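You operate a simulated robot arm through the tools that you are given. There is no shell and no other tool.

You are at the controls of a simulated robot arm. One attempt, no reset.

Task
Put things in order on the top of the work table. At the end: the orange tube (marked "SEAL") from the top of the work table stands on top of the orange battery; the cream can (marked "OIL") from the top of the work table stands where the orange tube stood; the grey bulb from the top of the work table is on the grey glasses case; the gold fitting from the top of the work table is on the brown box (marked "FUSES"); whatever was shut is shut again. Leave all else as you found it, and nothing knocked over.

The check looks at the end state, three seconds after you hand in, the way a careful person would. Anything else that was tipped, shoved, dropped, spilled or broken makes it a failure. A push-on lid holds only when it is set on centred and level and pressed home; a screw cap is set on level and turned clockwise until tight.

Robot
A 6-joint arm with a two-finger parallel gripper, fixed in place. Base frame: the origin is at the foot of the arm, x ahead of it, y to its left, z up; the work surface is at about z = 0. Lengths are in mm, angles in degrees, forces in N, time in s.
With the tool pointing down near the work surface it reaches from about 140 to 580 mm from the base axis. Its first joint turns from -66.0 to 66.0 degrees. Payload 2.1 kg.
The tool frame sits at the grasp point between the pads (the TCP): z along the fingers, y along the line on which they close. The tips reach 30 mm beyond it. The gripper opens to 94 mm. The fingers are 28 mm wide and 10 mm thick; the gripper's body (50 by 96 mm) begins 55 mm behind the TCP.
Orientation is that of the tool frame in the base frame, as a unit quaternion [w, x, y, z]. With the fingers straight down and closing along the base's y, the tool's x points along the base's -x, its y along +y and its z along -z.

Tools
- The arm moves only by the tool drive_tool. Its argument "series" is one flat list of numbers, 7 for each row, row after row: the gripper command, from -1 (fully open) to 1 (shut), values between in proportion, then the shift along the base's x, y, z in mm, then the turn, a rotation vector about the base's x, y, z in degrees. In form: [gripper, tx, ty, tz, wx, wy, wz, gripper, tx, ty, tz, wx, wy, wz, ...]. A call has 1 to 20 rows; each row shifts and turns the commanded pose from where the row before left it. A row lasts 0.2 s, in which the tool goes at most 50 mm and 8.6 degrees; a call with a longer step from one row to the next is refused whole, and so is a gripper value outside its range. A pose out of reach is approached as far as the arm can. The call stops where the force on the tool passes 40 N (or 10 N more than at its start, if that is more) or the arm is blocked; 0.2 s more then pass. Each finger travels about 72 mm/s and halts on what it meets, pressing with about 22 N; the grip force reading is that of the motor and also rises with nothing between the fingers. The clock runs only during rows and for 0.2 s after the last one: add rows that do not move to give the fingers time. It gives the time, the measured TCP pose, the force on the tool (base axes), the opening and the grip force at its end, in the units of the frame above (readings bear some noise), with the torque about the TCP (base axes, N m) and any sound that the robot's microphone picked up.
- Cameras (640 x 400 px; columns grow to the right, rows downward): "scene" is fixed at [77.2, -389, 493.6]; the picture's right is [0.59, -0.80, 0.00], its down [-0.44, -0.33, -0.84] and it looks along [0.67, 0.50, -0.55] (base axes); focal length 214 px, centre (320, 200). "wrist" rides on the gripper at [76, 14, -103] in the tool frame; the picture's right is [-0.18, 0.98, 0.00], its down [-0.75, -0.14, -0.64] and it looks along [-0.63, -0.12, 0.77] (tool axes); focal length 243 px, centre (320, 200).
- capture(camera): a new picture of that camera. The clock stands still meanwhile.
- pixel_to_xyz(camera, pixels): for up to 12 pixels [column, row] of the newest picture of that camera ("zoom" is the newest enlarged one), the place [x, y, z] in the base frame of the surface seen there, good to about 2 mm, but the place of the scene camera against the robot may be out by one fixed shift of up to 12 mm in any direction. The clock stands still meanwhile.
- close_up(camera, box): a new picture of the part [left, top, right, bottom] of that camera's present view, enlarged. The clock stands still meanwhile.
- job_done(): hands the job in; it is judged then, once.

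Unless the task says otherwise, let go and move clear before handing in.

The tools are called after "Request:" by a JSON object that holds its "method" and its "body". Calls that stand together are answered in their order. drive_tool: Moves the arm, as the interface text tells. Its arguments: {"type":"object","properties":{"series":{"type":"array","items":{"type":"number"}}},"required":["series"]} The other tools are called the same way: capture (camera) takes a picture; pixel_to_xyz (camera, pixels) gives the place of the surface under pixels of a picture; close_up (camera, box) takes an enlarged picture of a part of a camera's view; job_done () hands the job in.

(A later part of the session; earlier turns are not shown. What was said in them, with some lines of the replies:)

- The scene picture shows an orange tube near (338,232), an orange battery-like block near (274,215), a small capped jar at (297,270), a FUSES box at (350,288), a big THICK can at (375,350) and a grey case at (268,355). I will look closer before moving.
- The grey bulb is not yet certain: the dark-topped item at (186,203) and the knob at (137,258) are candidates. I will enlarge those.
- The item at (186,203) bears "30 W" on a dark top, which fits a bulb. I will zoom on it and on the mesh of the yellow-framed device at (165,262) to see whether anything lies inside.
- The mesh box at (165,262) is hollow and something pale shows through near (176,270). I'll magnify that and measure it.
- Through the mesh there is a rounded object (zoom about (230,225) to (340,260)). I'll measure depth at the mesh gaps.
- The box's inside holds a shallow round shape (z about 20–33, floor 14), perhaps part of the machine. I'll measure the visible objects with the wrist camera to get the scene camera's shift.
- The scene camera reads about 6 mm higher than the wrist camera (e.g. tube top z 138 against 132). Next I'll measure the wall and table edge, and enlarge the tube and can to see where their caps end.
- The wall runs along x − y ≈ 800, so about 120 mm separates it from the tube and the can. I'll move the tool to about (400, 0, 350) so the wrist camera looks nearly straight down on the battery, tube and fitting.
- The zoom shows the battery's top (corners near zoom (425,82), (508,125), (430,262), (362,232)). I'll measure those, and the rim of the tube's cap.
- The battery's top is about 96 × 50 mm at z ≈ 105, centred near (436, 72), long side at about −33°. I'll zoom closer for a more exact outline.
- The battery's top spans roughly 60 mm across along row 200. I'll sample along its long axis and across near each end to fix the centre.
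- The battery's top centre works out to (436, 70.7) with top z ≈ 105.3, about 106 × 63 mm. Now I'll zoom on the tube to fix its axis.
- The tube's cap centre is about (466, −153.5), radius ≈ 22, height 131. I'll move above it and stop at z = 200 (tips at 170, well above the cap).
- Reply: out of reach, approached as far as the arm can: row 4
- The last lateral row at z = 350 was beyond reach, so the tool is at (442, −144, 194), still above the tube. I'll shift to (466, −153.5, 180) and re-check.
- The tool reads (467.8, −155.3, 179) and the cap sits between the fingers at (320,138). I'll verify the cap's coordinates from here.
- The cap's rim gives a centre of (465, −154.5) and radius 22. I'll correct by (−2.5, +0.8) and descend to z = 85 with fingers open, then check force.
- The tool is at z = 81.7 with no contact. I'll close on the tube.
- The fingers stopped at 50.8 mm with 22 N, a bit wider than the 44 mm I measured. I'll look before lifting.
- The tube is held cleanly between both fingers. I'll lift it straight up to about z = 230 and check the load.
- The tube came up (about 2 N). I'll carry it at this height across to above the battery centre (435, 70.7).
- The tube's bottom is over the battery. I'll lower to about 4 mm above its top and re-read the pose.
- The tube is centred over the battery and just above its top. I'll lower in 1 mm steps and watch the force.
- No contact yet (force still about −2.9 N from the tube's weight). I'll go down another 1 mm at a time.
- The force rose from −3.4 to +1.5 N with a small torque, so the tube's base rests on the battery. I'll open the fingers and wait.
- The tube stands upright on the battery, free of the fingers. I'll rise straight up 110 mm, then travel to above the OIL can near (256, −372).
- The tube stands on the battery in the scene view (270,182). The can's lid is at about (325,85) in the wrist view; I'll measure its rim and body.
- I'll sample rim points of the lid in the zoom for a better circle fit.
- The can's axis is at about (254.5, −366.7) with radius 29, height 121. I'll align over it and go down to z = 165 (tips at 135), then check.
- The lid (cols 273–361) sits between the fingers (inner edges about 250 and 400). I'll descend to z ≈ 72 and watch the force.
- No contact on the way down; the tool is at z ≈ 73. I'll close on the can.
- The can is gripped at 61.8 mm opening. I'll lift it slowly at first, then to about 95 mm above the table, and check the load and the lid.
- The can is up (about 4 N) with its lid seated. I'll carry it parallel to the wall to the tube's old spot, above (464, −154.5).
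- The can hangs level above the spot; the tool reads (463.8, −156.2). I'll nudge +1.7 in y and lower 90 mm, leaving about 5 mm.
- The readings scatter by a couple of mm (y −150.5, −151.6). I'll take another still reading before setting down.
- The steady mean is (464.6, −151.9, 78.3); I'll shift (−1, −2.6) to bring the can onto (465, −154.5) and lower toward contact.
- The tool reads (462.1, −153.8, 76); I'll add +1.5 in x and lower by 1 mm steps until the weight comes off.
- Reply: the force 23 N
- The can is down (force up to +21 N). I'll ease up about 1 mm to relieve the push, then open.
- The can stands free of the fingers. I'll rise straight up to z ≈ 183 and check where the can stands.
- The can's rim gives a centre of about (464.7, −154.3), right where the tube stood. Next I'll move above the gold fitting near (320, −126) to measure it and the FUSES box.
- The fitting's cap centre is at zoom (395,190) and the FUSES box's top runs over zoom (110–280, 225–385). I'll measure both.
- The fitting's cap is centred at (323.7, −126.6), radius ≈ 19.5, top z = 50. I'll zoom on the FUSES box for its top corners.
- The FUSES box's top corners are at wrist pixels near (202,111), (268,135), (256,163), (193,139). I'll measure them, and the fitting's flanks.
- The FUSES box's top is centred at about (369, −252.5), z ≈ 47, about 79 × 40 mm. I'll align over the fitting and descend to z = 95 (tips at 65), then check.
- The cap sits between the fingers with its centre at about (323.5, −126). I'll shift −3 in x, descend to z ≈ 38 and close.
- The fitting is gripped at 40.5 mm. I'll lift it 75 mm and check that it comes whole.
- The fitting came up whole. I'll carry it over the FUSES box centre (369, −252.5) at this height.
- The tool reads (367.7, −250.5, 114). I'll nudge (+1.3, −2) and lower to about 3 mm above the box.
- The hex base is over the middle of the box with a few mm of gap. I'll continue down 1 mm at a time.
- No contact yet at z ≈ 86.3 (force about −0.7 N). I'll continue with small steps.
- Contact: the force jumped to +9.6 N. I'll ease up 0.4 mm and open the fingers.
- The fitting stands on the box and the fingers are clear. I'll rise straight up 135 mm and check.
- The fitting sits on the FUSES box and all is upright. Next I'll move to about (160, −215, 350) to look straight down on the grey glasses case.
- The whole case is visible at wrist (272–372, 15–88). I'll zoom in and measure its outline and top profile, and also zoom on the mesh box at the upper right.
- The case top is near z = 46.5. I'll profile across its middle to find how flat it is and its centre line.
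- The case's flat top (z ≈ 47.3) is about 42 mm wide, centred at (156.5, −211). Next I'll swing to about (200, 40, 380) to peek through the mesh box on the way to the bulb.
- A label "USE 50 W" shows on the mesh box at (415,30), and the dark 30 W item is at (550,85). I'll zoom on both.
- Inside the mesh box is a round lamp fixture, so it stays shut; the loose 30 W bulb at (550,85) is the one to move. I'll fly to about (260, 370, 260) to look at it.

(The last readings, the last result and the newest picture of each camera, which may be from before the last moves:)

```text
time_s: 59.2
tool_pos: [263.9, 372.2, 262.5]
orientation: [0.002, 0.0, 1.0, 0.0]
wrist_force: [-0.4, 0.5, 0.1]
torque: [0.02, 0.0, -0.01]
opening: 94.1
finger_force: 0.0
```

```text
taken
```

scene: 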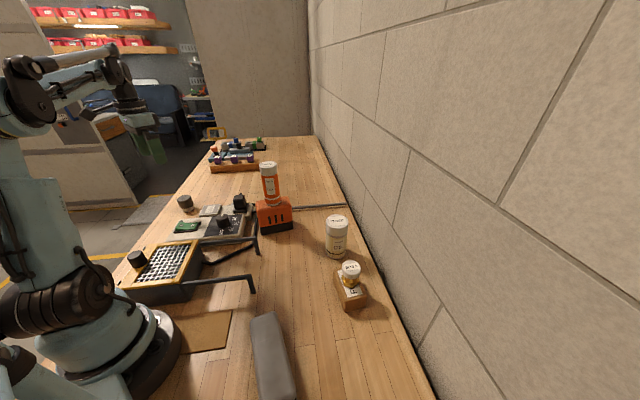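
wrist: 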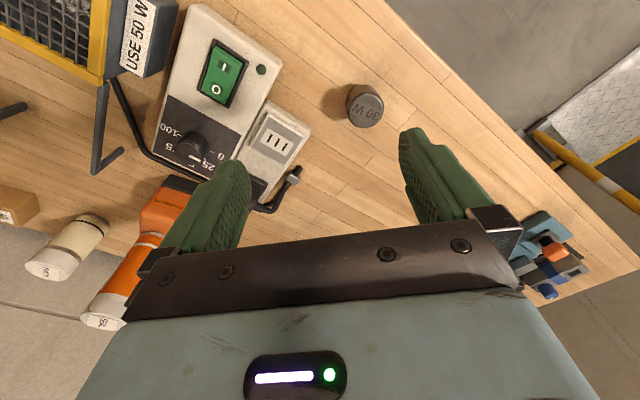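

The bulb's head is at wrist (366,108). I'll zoom on it and measure its rim and surroundings.

Request:
{"method": "close_up", "body": {"camera": "wrist", "box": [320, 65, 410, 145]}}

Request:
{"method": "pixel_to_xyz", "body": {"camera": "wrist", "pixels": [[366, 108], [350, 108], [382, 108], [366, 95], [366, 122], [355, 90], [373, 88], [364, 88], [268, 110], [260, 68], [280, 178], [305, 130]]}}

```text
5.00 times, centred on (365, 105) of wrist
```

zoom: 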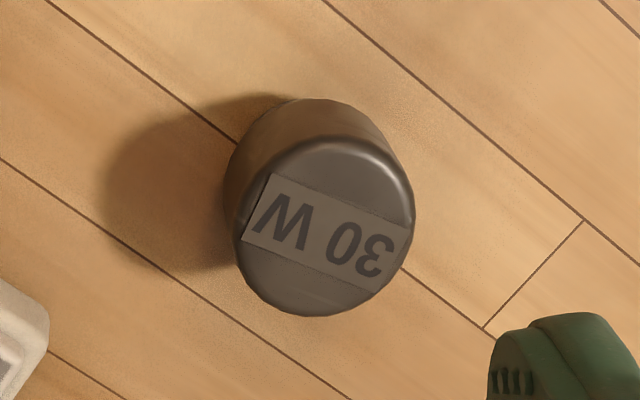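

```text
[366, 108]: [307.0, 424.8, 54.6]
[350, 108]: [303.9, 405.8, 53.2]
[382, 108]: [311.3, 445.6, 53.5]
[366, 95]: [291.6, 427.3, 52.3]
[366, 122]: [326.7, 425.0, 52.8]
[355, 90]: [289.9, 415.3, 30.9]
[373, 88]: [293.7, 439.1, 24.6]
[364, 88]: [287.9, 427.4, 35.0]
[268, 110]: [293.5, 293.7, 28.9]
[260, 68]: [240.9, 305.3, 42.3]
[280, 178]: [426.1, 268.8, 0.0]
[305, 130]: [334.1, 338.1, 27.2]
```

I'll fit the rim more exactly from the zoom.

Request:
{"method": "pixel_to_xyz", "body": {"camera": "zoom", "pixels": [[240, 225], [410, 215], [325, 140], [325, 312], [265, 165], [385, 165], [265, 290], [385, 285], [325, 225], [230, 165], [300, 102], [395, 140]]}}

Request:
{"method": "close_up", "body": {"camera": "wrist", "box": [230, 60, 420, 200]}}

```text
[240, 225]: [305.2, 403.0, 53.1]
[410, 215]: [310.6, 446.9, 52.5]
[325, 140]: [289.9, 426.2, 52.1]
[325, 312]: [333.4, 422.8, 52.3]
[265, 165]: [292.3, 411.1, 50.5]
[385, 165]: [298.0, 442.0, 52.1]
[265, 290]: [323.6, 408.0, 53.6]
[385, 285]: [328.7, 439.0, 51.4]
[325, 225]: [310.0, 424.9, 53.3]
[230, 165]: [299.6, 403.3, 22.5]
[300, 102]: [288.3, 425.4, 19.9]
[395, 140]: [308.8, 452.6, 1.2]
```

```text
2.86 times, centred on (325, 130) of wrist
```

zoom: 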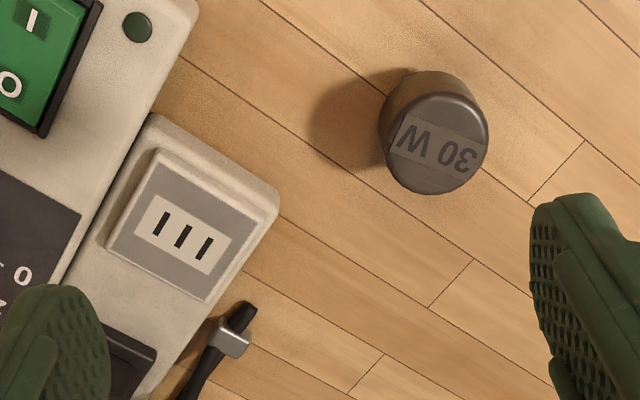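

The bulb's axis is at about (310.5, 424.7), radius 22, top z = 53; the nearest block corner is about 80 mm away. I'll move above it at z ≈ 110 with fingers at 75 mm and check.

Request:
{"method": "drive_tool", "body": {"series": [-0.6, 12, 13, -35, 0, 0, 0, -0.6, 12, 13, -35, 0, 0, 0, -0.6, 12, 13, -35, 0, 0, 0, -0.6, 10.6, 13.5, -40, 0, 0, 0, -0.6, 0, 0, -7, 0, 0, 0, -0.6, 0, 0, 0, 0, 0, 0, -0.6, 0, 0, 0, 0, 0, 0]}}

Request:
{"method": "drive_tool", "body": {"series": [-0.6, 0, 0, 0, 0, 0, 0]}}

Request:
{"method": "capture", "body": {"camera": "wrist"}}

Request:
{"method": "pixel_to_xyz", "body": {"camera": "wrist", "pixels": [[320, 140], [290, 140], [350, 140], [320, 115], [320, 165], [300, 140], [340, 140]]}}

```text
time_s: 60.8
tool_pos: [307.7, 425.5, 112.6]
orientation: [0.002, 0.0, 1.0, 0.001]
wrist_force: [-0.4, 0.5, -0.4]
torque: [0.03, 0.01, 0.02]
opening: 75.0
finger_force: 0.0
```

```text
time_s: 61.2
tool_pos: [307.0, 425.3, 112.1]
orientation: [0.002, 0.0, 1.0, 0.001]
wrist_force: [-0.8, 0.1, 0.4]
torque: [-0.03, 0.04, -0.01]
opening: 75.4
finger_force: 0.0
```

```text
taken
```

wrist: 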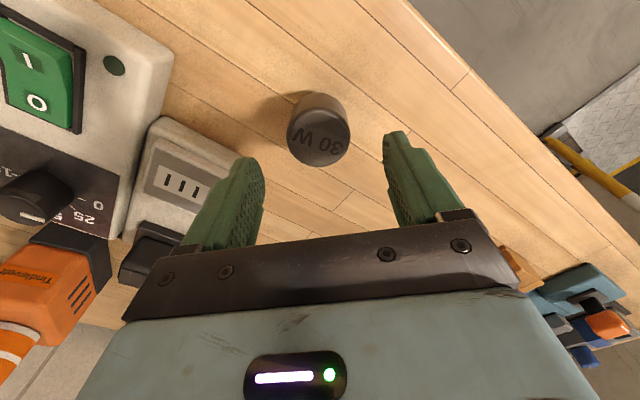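

```text
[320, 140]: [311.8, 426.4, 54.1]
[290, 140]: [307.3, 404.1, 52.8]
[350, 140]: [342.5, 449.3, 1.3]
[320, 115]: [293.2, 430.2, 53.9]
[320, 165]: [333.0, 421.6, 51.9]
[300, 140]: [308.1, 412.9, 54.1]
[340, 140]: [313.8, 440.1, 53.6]
```

The bulb's centre reads about (311.5, 425.3); the tool is at (307.3, 425.4). I'll shift +4 in x and descend to z ≈ 38.

Request:
{"method": "drive_tool", "body": {"series": [-0.6, 4, 0, 0, 0, 0, 0, -0.6, 0, 0, -25, 0, 0, 0, -0.6, 0, 0, -25, 0, 0, 0, -0.6, 0, 0, -24, 0, 0, 0, -0.6, 0, 0, 0, 0, 0, 0, -0.6, 0, 0, 0, 0, 0, 0]}}

Request:
{"method": "capture", "body": {"camera": "wrist"}}

```text
time_s: 62.6
tool_pos: [311.2, 426.7, 39.6]
orientation: [0.002, 0.0, 1.0, 0.002]
wrist_force: [0.4, 0.4, 0.0]
torque: [-0.01, -0.04, 0.01]
opening: 75.3
finger_force: 0.0
```

```text
taken
```

wrist: 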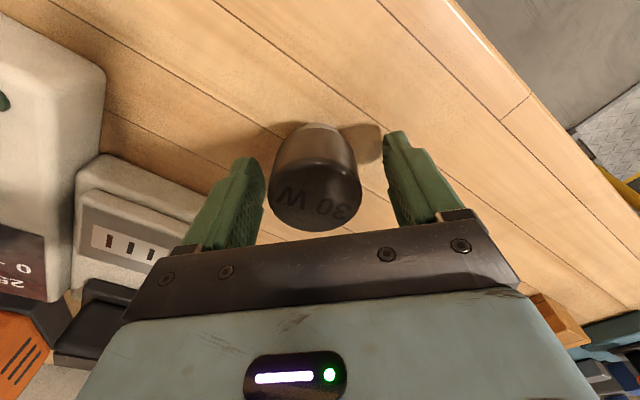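

The bulb's head is between the fingers with room on both sides and no contact. I'll close on it.

Request:
{"method": "drive_tool", "body": {"series": [0, 0, 0, 0, 0, 0, 0, 0.3, 0, 0, 0, 0, 0, 0, 1, 0, 0, 0, 0, 0, 0, 1, 0, 0, 0, 0, 0, 0, 1, 0, 0, 0, 0, 0, 0, 1, 0, 0, 0, 0, 0, 0]}}

Request:
{"method": "capture", "body": {"camera": "wrist"}}

```text
time_s: 64.0
tool_pos: [311.7, 427.0, 40.8]
orientation: [0.002, 0.0, 1.0, 0.001]
wrist_force: [-0.4, 0.2, 0.3]
torque: [-0.04, 0.01, 0.0]
opening: 46.9
finger_force: 21.5
```

```text
taken
```

wrist: 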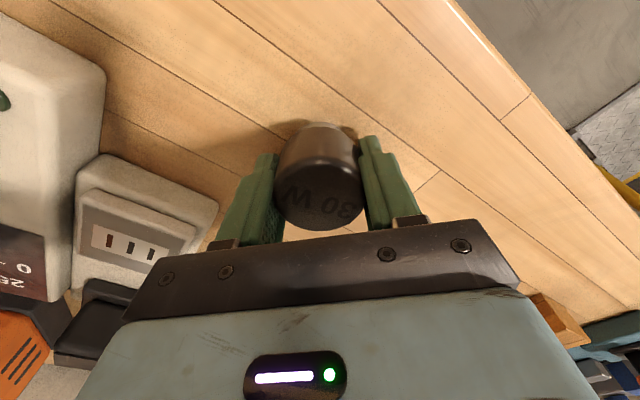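

The bulb is gripped at 46.9 mm. I'll lift slowly to z ≈ 165 and look.

Request:
{"method": "drive_tool", "body": {"series": [1, 0, 0, 5, 0, 0, 0, 1, 0, 0, 10, 0, 0, 0, 1, 0, 0, 30, 0, 0, 0, 1, 0, 0, 40, 0, 0, 0, 1, 0, 0, 40, 0, 0, 0, 1, 0, 0, 0, 0, 0, 0]}}

Request:
{"method": "capture", "body": {"camera": "wrist"}}

Request:
{"method": "close_up", "body": {"camera": "scene", "box": [140, 120, 280, 240]}}

```text
time_s: 65.4
tool_pos: [308.9, 426.0, 164.8]
orientation: [0.002, 0.001, 1.0, 0.001]
wrist_force: [-0.3, 0.8, -0.2]
torque: [-0.05, -0.01, -0.03]
opening: 46.9
finger_force: 21.6
```

```text
taken
```

wrist: 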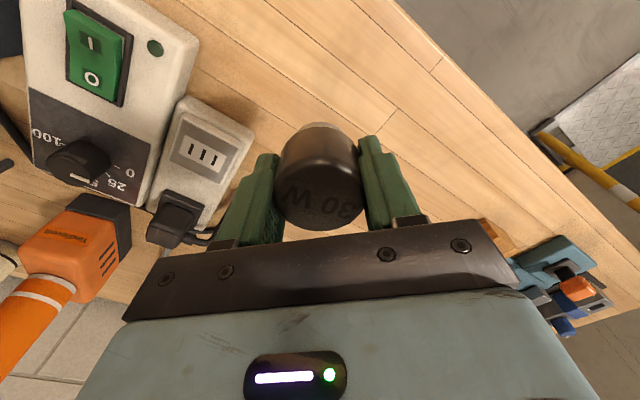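

```text
3.33 times, centred on (210, 180) of scene
```

zoom: 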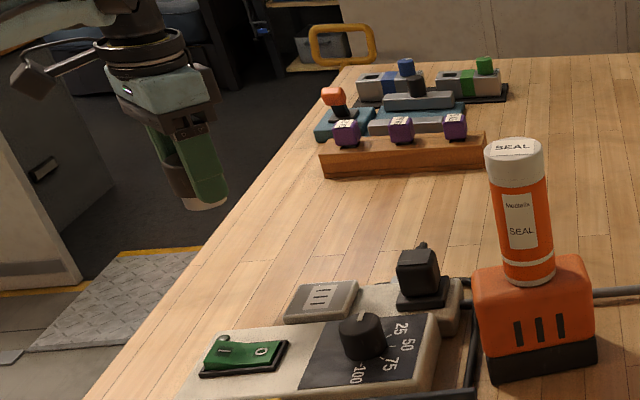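

The bulb is up and secure. I'll carry it inward and high (z ≈ 300), around past the base, to above the glasses case at (156.5, −211, 250).

Request:
{"method": "drive_tool", "body": {"series": [1, -15.8, -33.2, 27, 0, 0, 0, 1, -15.8, -33.2, 27, 0, 0, 0, 1, -15.8, -33.2, 27, 0, 0, 0, 1, -15.8, -33.2, 27, 0, 0, 0, 1, -15.8, -33.2, 27, 0, 0, 0, 1, 0, -43.3, 0, 0, 0, 0, 1, 0, -43.3, 0, 0, 0, 0, 1, 0, -43.3, 0, 0, 0, 0, 1, 0, -43.3, 0, 0, 0, 0, 1, 0, -43.3, 0, 0, 0, 0, 1, 0, -43.3, 0, 0, 0, 0, 1, -14.7, -42.2, -10, 0, 0, 0, 1, -14.7, -42.2, -10, 0, 0, 0, 1, -14.7, -42.2, -10, 0, 0, 0, 1, -14.7, -42.2, -10, 0, 0, 0, 1, -14.7, -42.2, -10, 0, 0, 0, 1, 0, 0, 0, 0, 0, 0, 1, 0, 0, 0, 0, 0, 0]}}

Request:
{"method": "capture", "body": {"camera": "wrist"}}

Request:
{"method": "capture", "body": {"camera": "scene"}}

```text
time_s: 69.2
tool_pos: [161.0, -211.6, 249.9]
orientation: [0.001, 0.001, 1.0, 0.001]
wrist_force: [0.5, 0.8, -1.1]
torque: [-0.03, 0.01, 0.0]
opening: 46.8
finger_force: 22.4
```

```text
taken
```

wrist: 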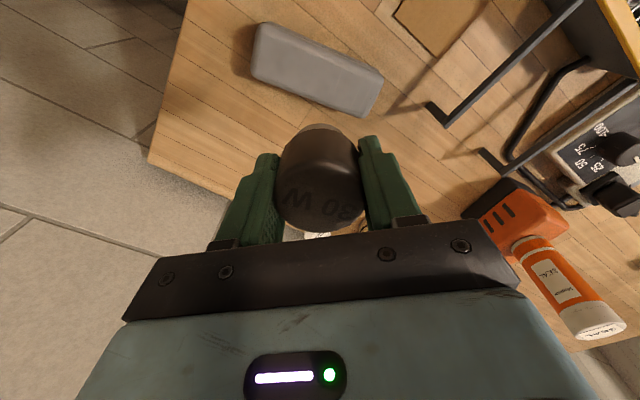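

```text
taken
```

scene: 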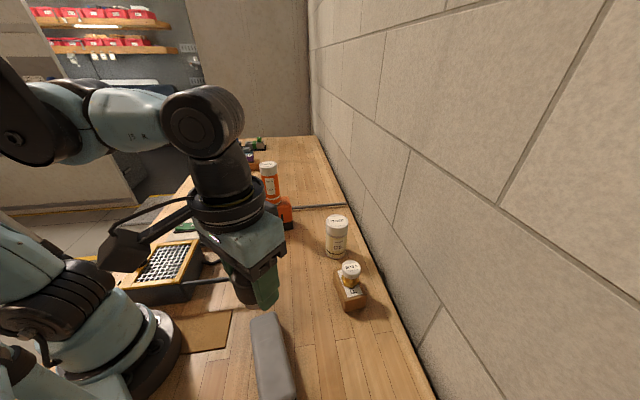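

The bulb hangs above the case region; the tool reads (161, −211.6, 250). I'll re-measure the case from this view.

Request:
{"method": "close_up", "body": {"camera": "wrist", "box": [240, 10, 400, 130]}}

Request:
{"method": "pixel_to_xyz", "body": {"camera": "wrist", "pixels": [[262, 25], [255, 76], [255, 50], [381, 75], [366, 114], [375, 95], [325, 48], [315, 70], [306, 92], [320, 60], [310, 80], [300, 100]]}}

```text
3.33 times, centred on (320, 70) of wrist
```

zoom: 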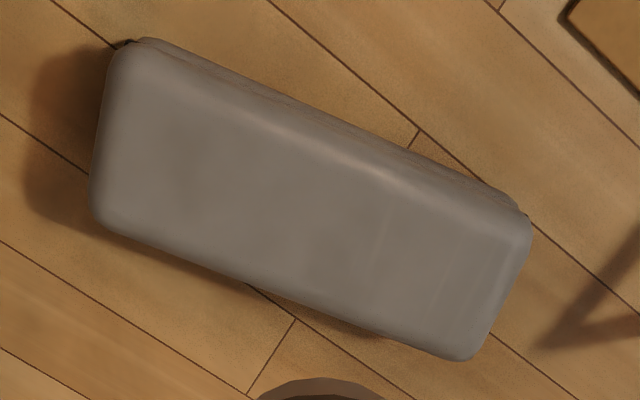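

```text
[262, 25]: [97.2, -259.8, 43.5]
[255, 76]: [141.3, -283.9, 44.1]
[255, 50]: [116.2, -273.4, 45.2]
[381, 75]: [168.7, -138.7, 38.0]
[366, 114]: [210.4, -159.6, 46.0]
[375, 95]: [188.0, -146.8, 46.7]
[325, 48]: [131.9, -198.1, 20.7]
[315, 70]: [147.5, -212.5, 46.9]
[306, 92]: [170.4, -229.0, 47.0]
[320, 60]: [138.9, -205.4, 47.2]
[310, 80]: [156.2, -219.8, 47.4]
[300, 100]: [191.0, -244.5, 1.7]
```

The case centre re-measures at about (155.5, −211). I'll shift −5 in x and lower to z ≈ 100 (bulb base about 13 mm above the case), then re-read.

Request:
{"method": "drive_tool", "body": {"series": [1, -5, 0.5, -20, 0, 0, 0, 1, 0, 0, -40, 0, 0, 0, 1, 0, 0, -40, 0, 0, 0, 1, 0, 0, -30, 0, 0, 0, 1, 0, 0, -20, 0, 0, 0, 1, 0, 0, 0, 0, 0, 0, 1, 0, 0, 0, 0, 0, 0]}}

Request:
{"method": "drive_tool", "body": {"series": [1, 0, 0, 0, 0, 0, 0]}}

Request:
{"method": "drive_tool", "body": {"series": [1, 0, 0, 0, 0, 0, 0]}}

Request:
{"method": "capture", "body": {"camera": "wrist"}}

Request:
{"method": "close_up", "body": {"camera": "scene", "box": [200, 270, 360, 400]}}

```text
time_s: 70.8
tool_pos: [153.5, -208.9, 97.2]
orientation: [0.001, 0.0, 1.0, 0.001]
wrist_force: [-0.2, 0.1, -1.7]
torque: [-0.02, -0.02, -0.01]
opening: 46.4
finger_force: 22.2
```

```text
time_s: 71.2
tool_pos: [151.8, -209.1, 97.9]
orientation: [0.002, 0.0, 1.0, 0.001]
wrist_force: [0.3, 0.2, -1.1]
torque: [0.0, -0.01, 0.01]
opening: 46.8
finger_force: 21.7
```

```text
time_s: 71.6
tool_pos: [152.9, -209.5, 97.6]
orientation: [0.001, 0.0, 1.0, 0.001]
wrist_force: [0.8, 0.5, -0.8]
torque: [-0.01, 0.0, 0.01]
opening: 46.7
finger_force: 22.1
```

```text
taken
```

wrist: 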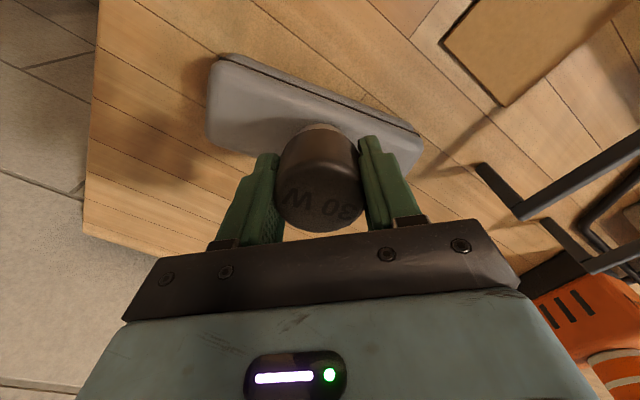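

```text
3.08 times, centred on (280, 335) of scene
```

zoom: 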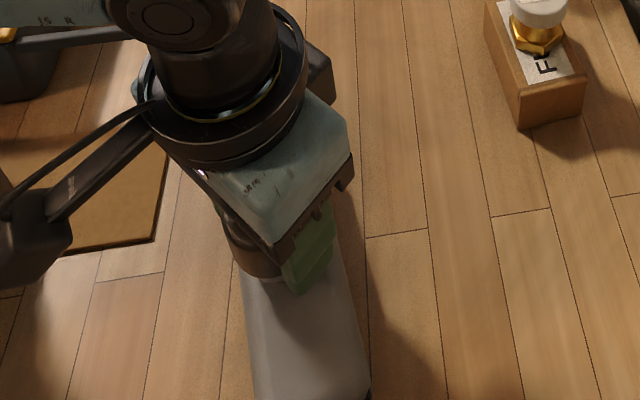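

The tool's mean is (152.8, −209.2, 97.5). I'll shift (+3.2, −1.8), lower 7 mm, and re-read.

Request:
{"method": "drive_tool", "body": {"series": [1, 3.2, -1.8, 0, 0, 0, 0, 1, 0, 0, -4, 0, 0, 0, 1, 0, 0, -3, 0, 0, 0, 1, 0, 0, 0, 0, 0, 0, 1, 0, 0, 0, 0, 0, 0]}}

Request:
{"method": "drive_tool", "body": {"series": [1, 0, 0, 0, 0, 0, 0]}}

Request:
{"method": "drive_tool", "body": {"series": [1, 0, 0, -1, 0, 0, 0, 1, 0, 0, 0, 0, 0, 0]}}

Request:
{"method": "close_up", "body": {"camera": "wrist", "box": [180, 20, 460, 240]}}

```text
time_s: 72.8
tool_pos: [157.3, -212.0, 91.4]
orientation: [0.001, 0.0, 1.0, 0.0]
wrist_force: [-0.6, -0.2, -0.4]
torque: [0.0, -0.01, -0.03]
opening: 46.5
finger_force: 21.8
```

```text
time_s: 73.2
tool_pos: [157.5, -212.7, 91.6]
orientation: [0.001, 0.0, 1.0, 0.001]
wrist_force: [0.7, 0.8, -1.3]
torque: [-0.02, -0.02, 0.0]
opening: 46.7
finger_force: 22.4
```

```text
time_s: 73.8
tool_pos: [157.6, -212.2, 91.1]
orientation: [0.002, 0.0, 1.0, 0.001]
wrist_force: [0.1, 0.6, -0.5]
torque: [0.0, -0.02, -0.02]
opening: 46.6
finger_force: 22.0
```

```text
1.82 times, centred on (320, 130) of wrist
```

zoom: 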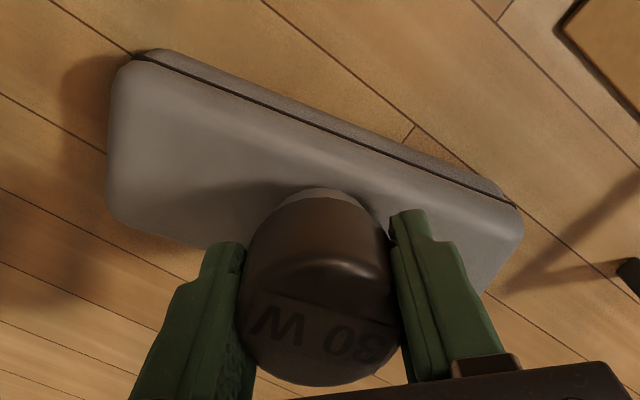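

The tool is at (157.5, −212.3, 91.1); I'll trim (−1.3, +1) and go down in 1 mm steps.

Request:
{"method": "drive_tool", "body": {"series": [1, -1.3, 1, 0, 0, 0, 0, 1, 0, 0, -1, 0, 0, 0, 1, 0, 0, 0, 0, 0, 0]}}

Request:
{"method": "drive_tool", "body": {"series": [1, 0, 0, -1, 0, 0, 0, 1, 0, 0, 0, 0, 0, 0]}}

Request:
{"method": "drive_tool", "body": {"series": [1, 0, 0, -0.8, 0, 0, 0, 1, 0, 0, 0, 0, 0, 0]}}

```text
time_s: 74.6
tool_pos: [156.3, -213.1, 89.1]
orientation: [0.001, 0.0, 1.0, 0.0]
wrist_force: [-0.5, -0.4, 0.1]
torque: [-0.01, -0.02, 0.0]
opening: 47.0
finger_force: 22.4
```

```text
time_s: 75.2
tool_pos: [155.6, -211.3, 88.8]
orientation: [0.0, -0.001, 1.0, 0.001]
wrist_force: [-0.6, 0.0, -1.0]
torque: [-0.03, 0.01, 0.0]
opening: 46.6
finger_force: 22.1
```

```text
time_s: 75.8
tool_pos: [156.1, -210.9, 87.3]
orientation: [0.001, 0.0, 1.0, 0.0]
wrist_force: [-0.7, 0.4, -0.1]
torque: [-0.05, -0.02, -0.03]
opening: 46.6
finger_force: 21.8
```

No clear contact yet at z ≈ 87.3. I'll keep lowering in smaller steps.

Request:
{"method": "drive_tool", "body": {"series": [1, 0, 0, -0.7, 0, 0, 0, 1, 0, 0, 0, 0, 0, 0]}}

Request:
{"method": "drive_tool", "body": {"series": [1, 0, 0, -0.6, 0, 0, 0, 1, 0, 0, 0, 0, 0, 0]}}

```text
time_s: 76.4
tool_pos: [156.0, -211.2, 86.7]
orientation: [0.003, 0.001, 1.0, 0.001]
wrist_force: [-0.8, 0.5, 0.3]
torque: [0.01, -0.02, 0.01]
opening: 46.6
finger_force: 22.0
```

```text
time_s: 77.0
tool_pos: [155.6, -210.9, 87.3]
orientation: [0.001, 0.0, 1.0, 0.0]
wrist_force: [0.2, 1.3, 13.0]
torque: [0.07, -0.03, 0.0]
opening: 46.7
finger_force: 22.4
```

The force rose to +13 N, so the bulb's base is on the case. I'll ease up 0.5 mm and open the fingers.

Request:
{"method": "drive_tool", "body": {"series": [1, 0, 0, 0.5, 0, 0, 0, 0, 0, 0, 0, 0, 0, 0, -0.2, 0, 0, 0, 0, 0, 0, -0.6, 0, 0, 0, 0, 0, 0, -0.6, 0, 0, 0, 0, 0, 0, -0.6, 0, 0, 0, 0, 0, 0]}}

Request:
{"method": "capture", "body": {"camera": "wrist"}}

Request:
{"method": "close_up", "body": {"camera": "scene", "box": [200, 270, 360, 400]}}

```text
time_s: 78.4
tool_pos: [155.8, -211.2, 87.0]
orientation: [0.001, 0.001, 1.0, 0.001]
wrist_force: [-0.3, -0.1, -0.3]
torque: [-0.01, 0.02, -0.01]
opening: 75.2
finger_force: 0.0
```

```text
taken
```

wrist: 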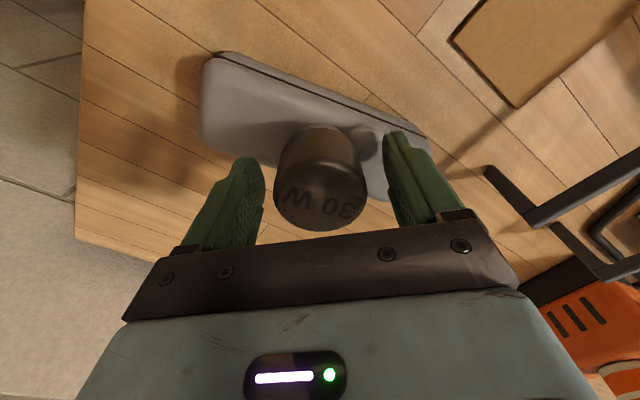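

```text
3.08 times, centred on (280, 335) of scene
```

zoom: 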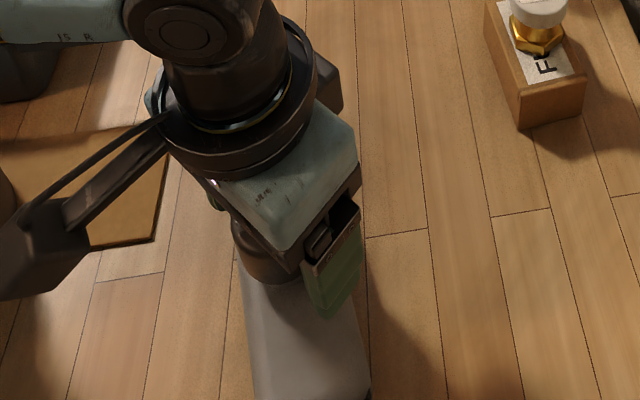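

The bulb stands on the case with both fingers clear. I'll rise straight up to z ≈ 300 and then look over the whole table.

Request:
{"method": "drive_tool", "body": {"series": [-0.6, 0, 0, 10, 0, 0, 0, -0.6, 0, 0, 30, 0, 0, 0, -0.6, 0, 0, 45, 0, 0, 0, -0.6, 0, 0, 45, 0, 0, 0, -0.6, 0, 0, 45, 0, 0, 0, -0.6, 0, 0, 40, 0, 0, 0, -0.6, 0, 0, 0, 0, 0, 0, -0.6, 0, 0, 0, 0, 0, 0]}}

Request:
{"method": "capture", "body": {"camera": "wrist"}}

Request:
{"method": "capture", "body": {"camera": "scene"}}

```text
time_s: 80.2
tool_pos: [158.7, -212.0, 303.0]
orientation: [0.002, 0.0, 1.0, 0.001]
wrist_force: [0.1, -0.2, -0.2]
torque: [0.02, -0.01, 0.01]
opening: 75.2
finger_force: 0.0
```

```text
taken
```

wrist: 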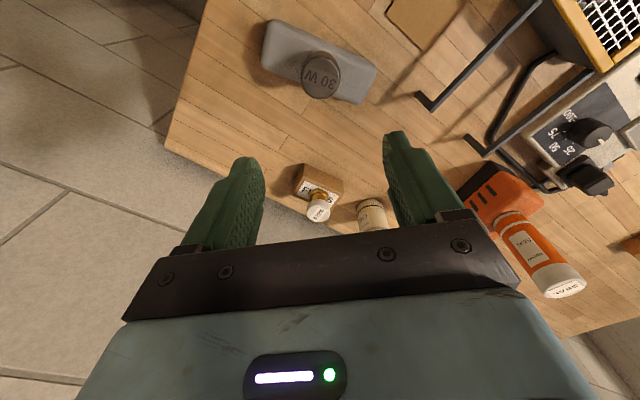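

```text
taken
```

scene: 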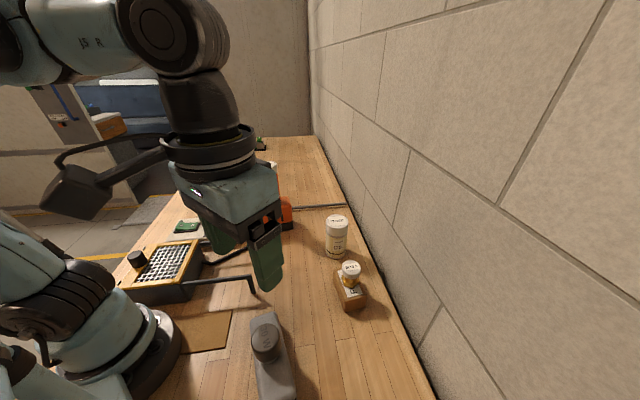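

The bulb stands on the case (scene (265,338)), and the fitting, can and tube look upright. I'll move the arm clear to about (200, 40, 380) and inspect everything.

Request:
{"method": "drive_tool", "body": {"series": [-0.6, 7, 0, 40, 0, 0, 0, -0.6, 7, 42, 12, 0, 0, 0, -0.6, 7, 42, 12, 0, 0, 0, -0.6, 7, 42, 12, 0, 0, 0, -0.6, 7, 42, 0, 0, 0, 0, -0.6, 7, 42, 0, 0, 0, 0, -0.6, 0, 42, 0, 0, 0, 0, -0.6, 0, 0, 0, 0, 0, 0, -0.6, 0, 0, 0, 0, 0, 0]}}

Request:
{"method": "capture", "body": {"camera": "scene"}}

Request:
{"method": "close_up", "body": {"camera": "scene", "box": [210, 280, 330, 400]}}

Request:
{"method": "close_up", "body": {"camera": "scene", "box": [240, 150, 400, 320]}}

Request:
{"method": "close_up", "body": {"camera": "scene", "box": [110, 130, 280, 300]}}

Request:
{"method": "capture", "body": {"camera": "wrist"}}

```text
time_s: 82.2
tool_pos: [200.6, 39.8, 376.3]
orientation: [0.001, 0.0, 1.0, 0.001]
wrist_force: [0.5, -0.6, 0.1]
torque: [-0.03, 0.0, -0.02]
opening: 75.4
finger_force: 0.2
```

```text
taken
```

scene: 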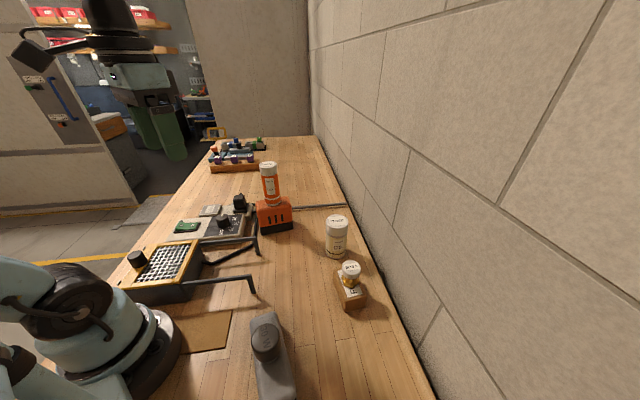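

```text
3.33 times, centred on (270, 340) of scene
```

zoom: 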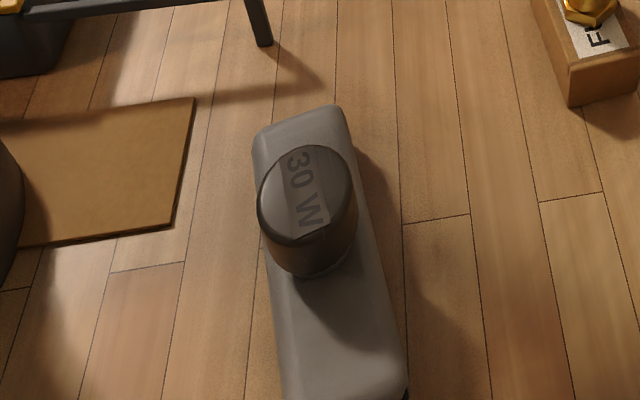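

```text
2.35 times, centred on (320, 235) of scene
```

zoom: 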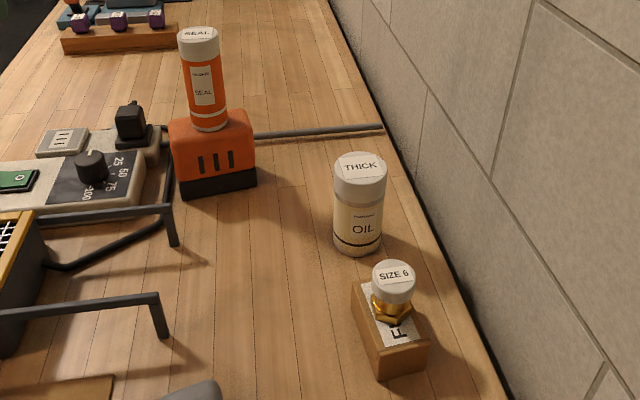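

```text
2.35 times, centred on (195, 215) of scene
```

zoom: 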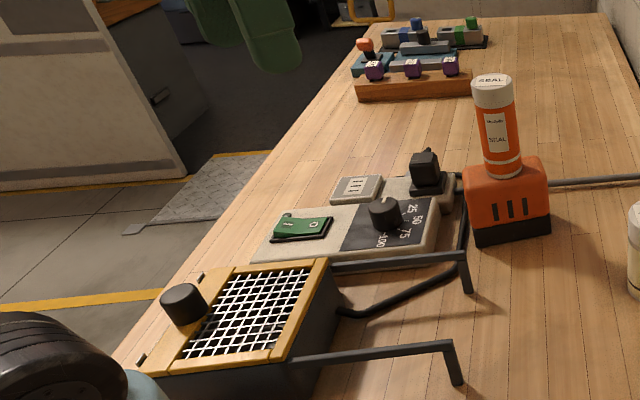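

```text
taken
```

wrist: 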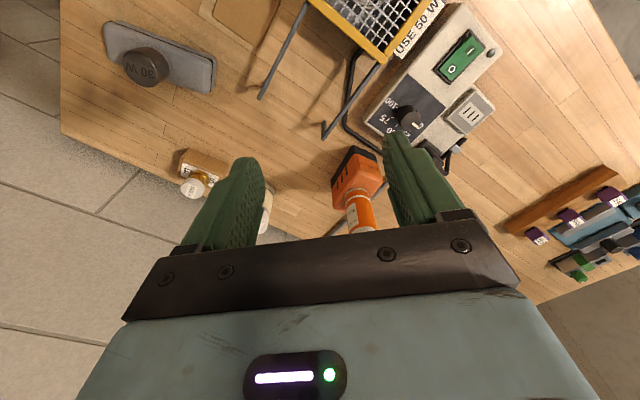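

All four items look upright and in place. As a last check I'll verify that the bulb's, fitting's and tube's tops are level and at the right heights.

Request:
{"method": "pixel_to_xyz", "body": {"camera": "scene", "pixels": [[258, 334], [272, 334], [265, 326], [265, 342], [344, 265], [355, 265], [263, 166], [274, 166], [330, 220], [343, 220], [268, 163], [349, 262]]}}

```text
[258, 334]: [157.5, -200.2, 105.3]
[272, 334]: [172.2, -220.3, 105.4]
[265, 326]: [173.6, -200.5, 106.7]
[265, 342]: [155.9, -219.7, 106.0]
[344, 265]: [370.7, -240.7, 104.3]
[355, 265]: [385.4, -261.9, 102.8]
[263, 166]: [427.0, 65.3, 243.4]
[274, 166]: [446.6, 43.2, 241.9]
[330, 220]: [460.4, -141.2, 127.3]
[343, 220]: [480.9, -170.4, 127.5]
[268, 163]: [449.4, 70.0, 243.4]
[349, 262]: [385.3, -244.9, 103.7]
```

The tops are level, allowing for the scene camera's +6 mm offset: bulb ≈ 105–106, fitting ≈ 103–104, tube ≈ 242–243 and can ≈ 127. Nothing was opened or knocked over, and the gripper is clear, so I'm handing in.

Request:
{"method": "job_done", "body": {}}

```text
The job is handed in.
```

The job is handed in. At my last check all four items were in place and upright:

- **Orange tube (SEAL):** it stands on the middle of the orange battery.
- **Cream can (OIL):** it stands where the tube was, within about 1 mm by my measurement.
- **Grey bulb (marked "30 W"):** it sits on the flat top of the grey glasses case.
- **Gold fitting:** it sits on the centre of the FUSES box.

I took the loose "30 W" bulb on the table as the grey bulb. The box with the yellow frame and mesh top has a round lamp fixture inside, so I left it alone. I opened nothing, so there was nothing to shut again. Nothing else looked moved or tipped in the final pictures, and the gripper was clear when I handed in.
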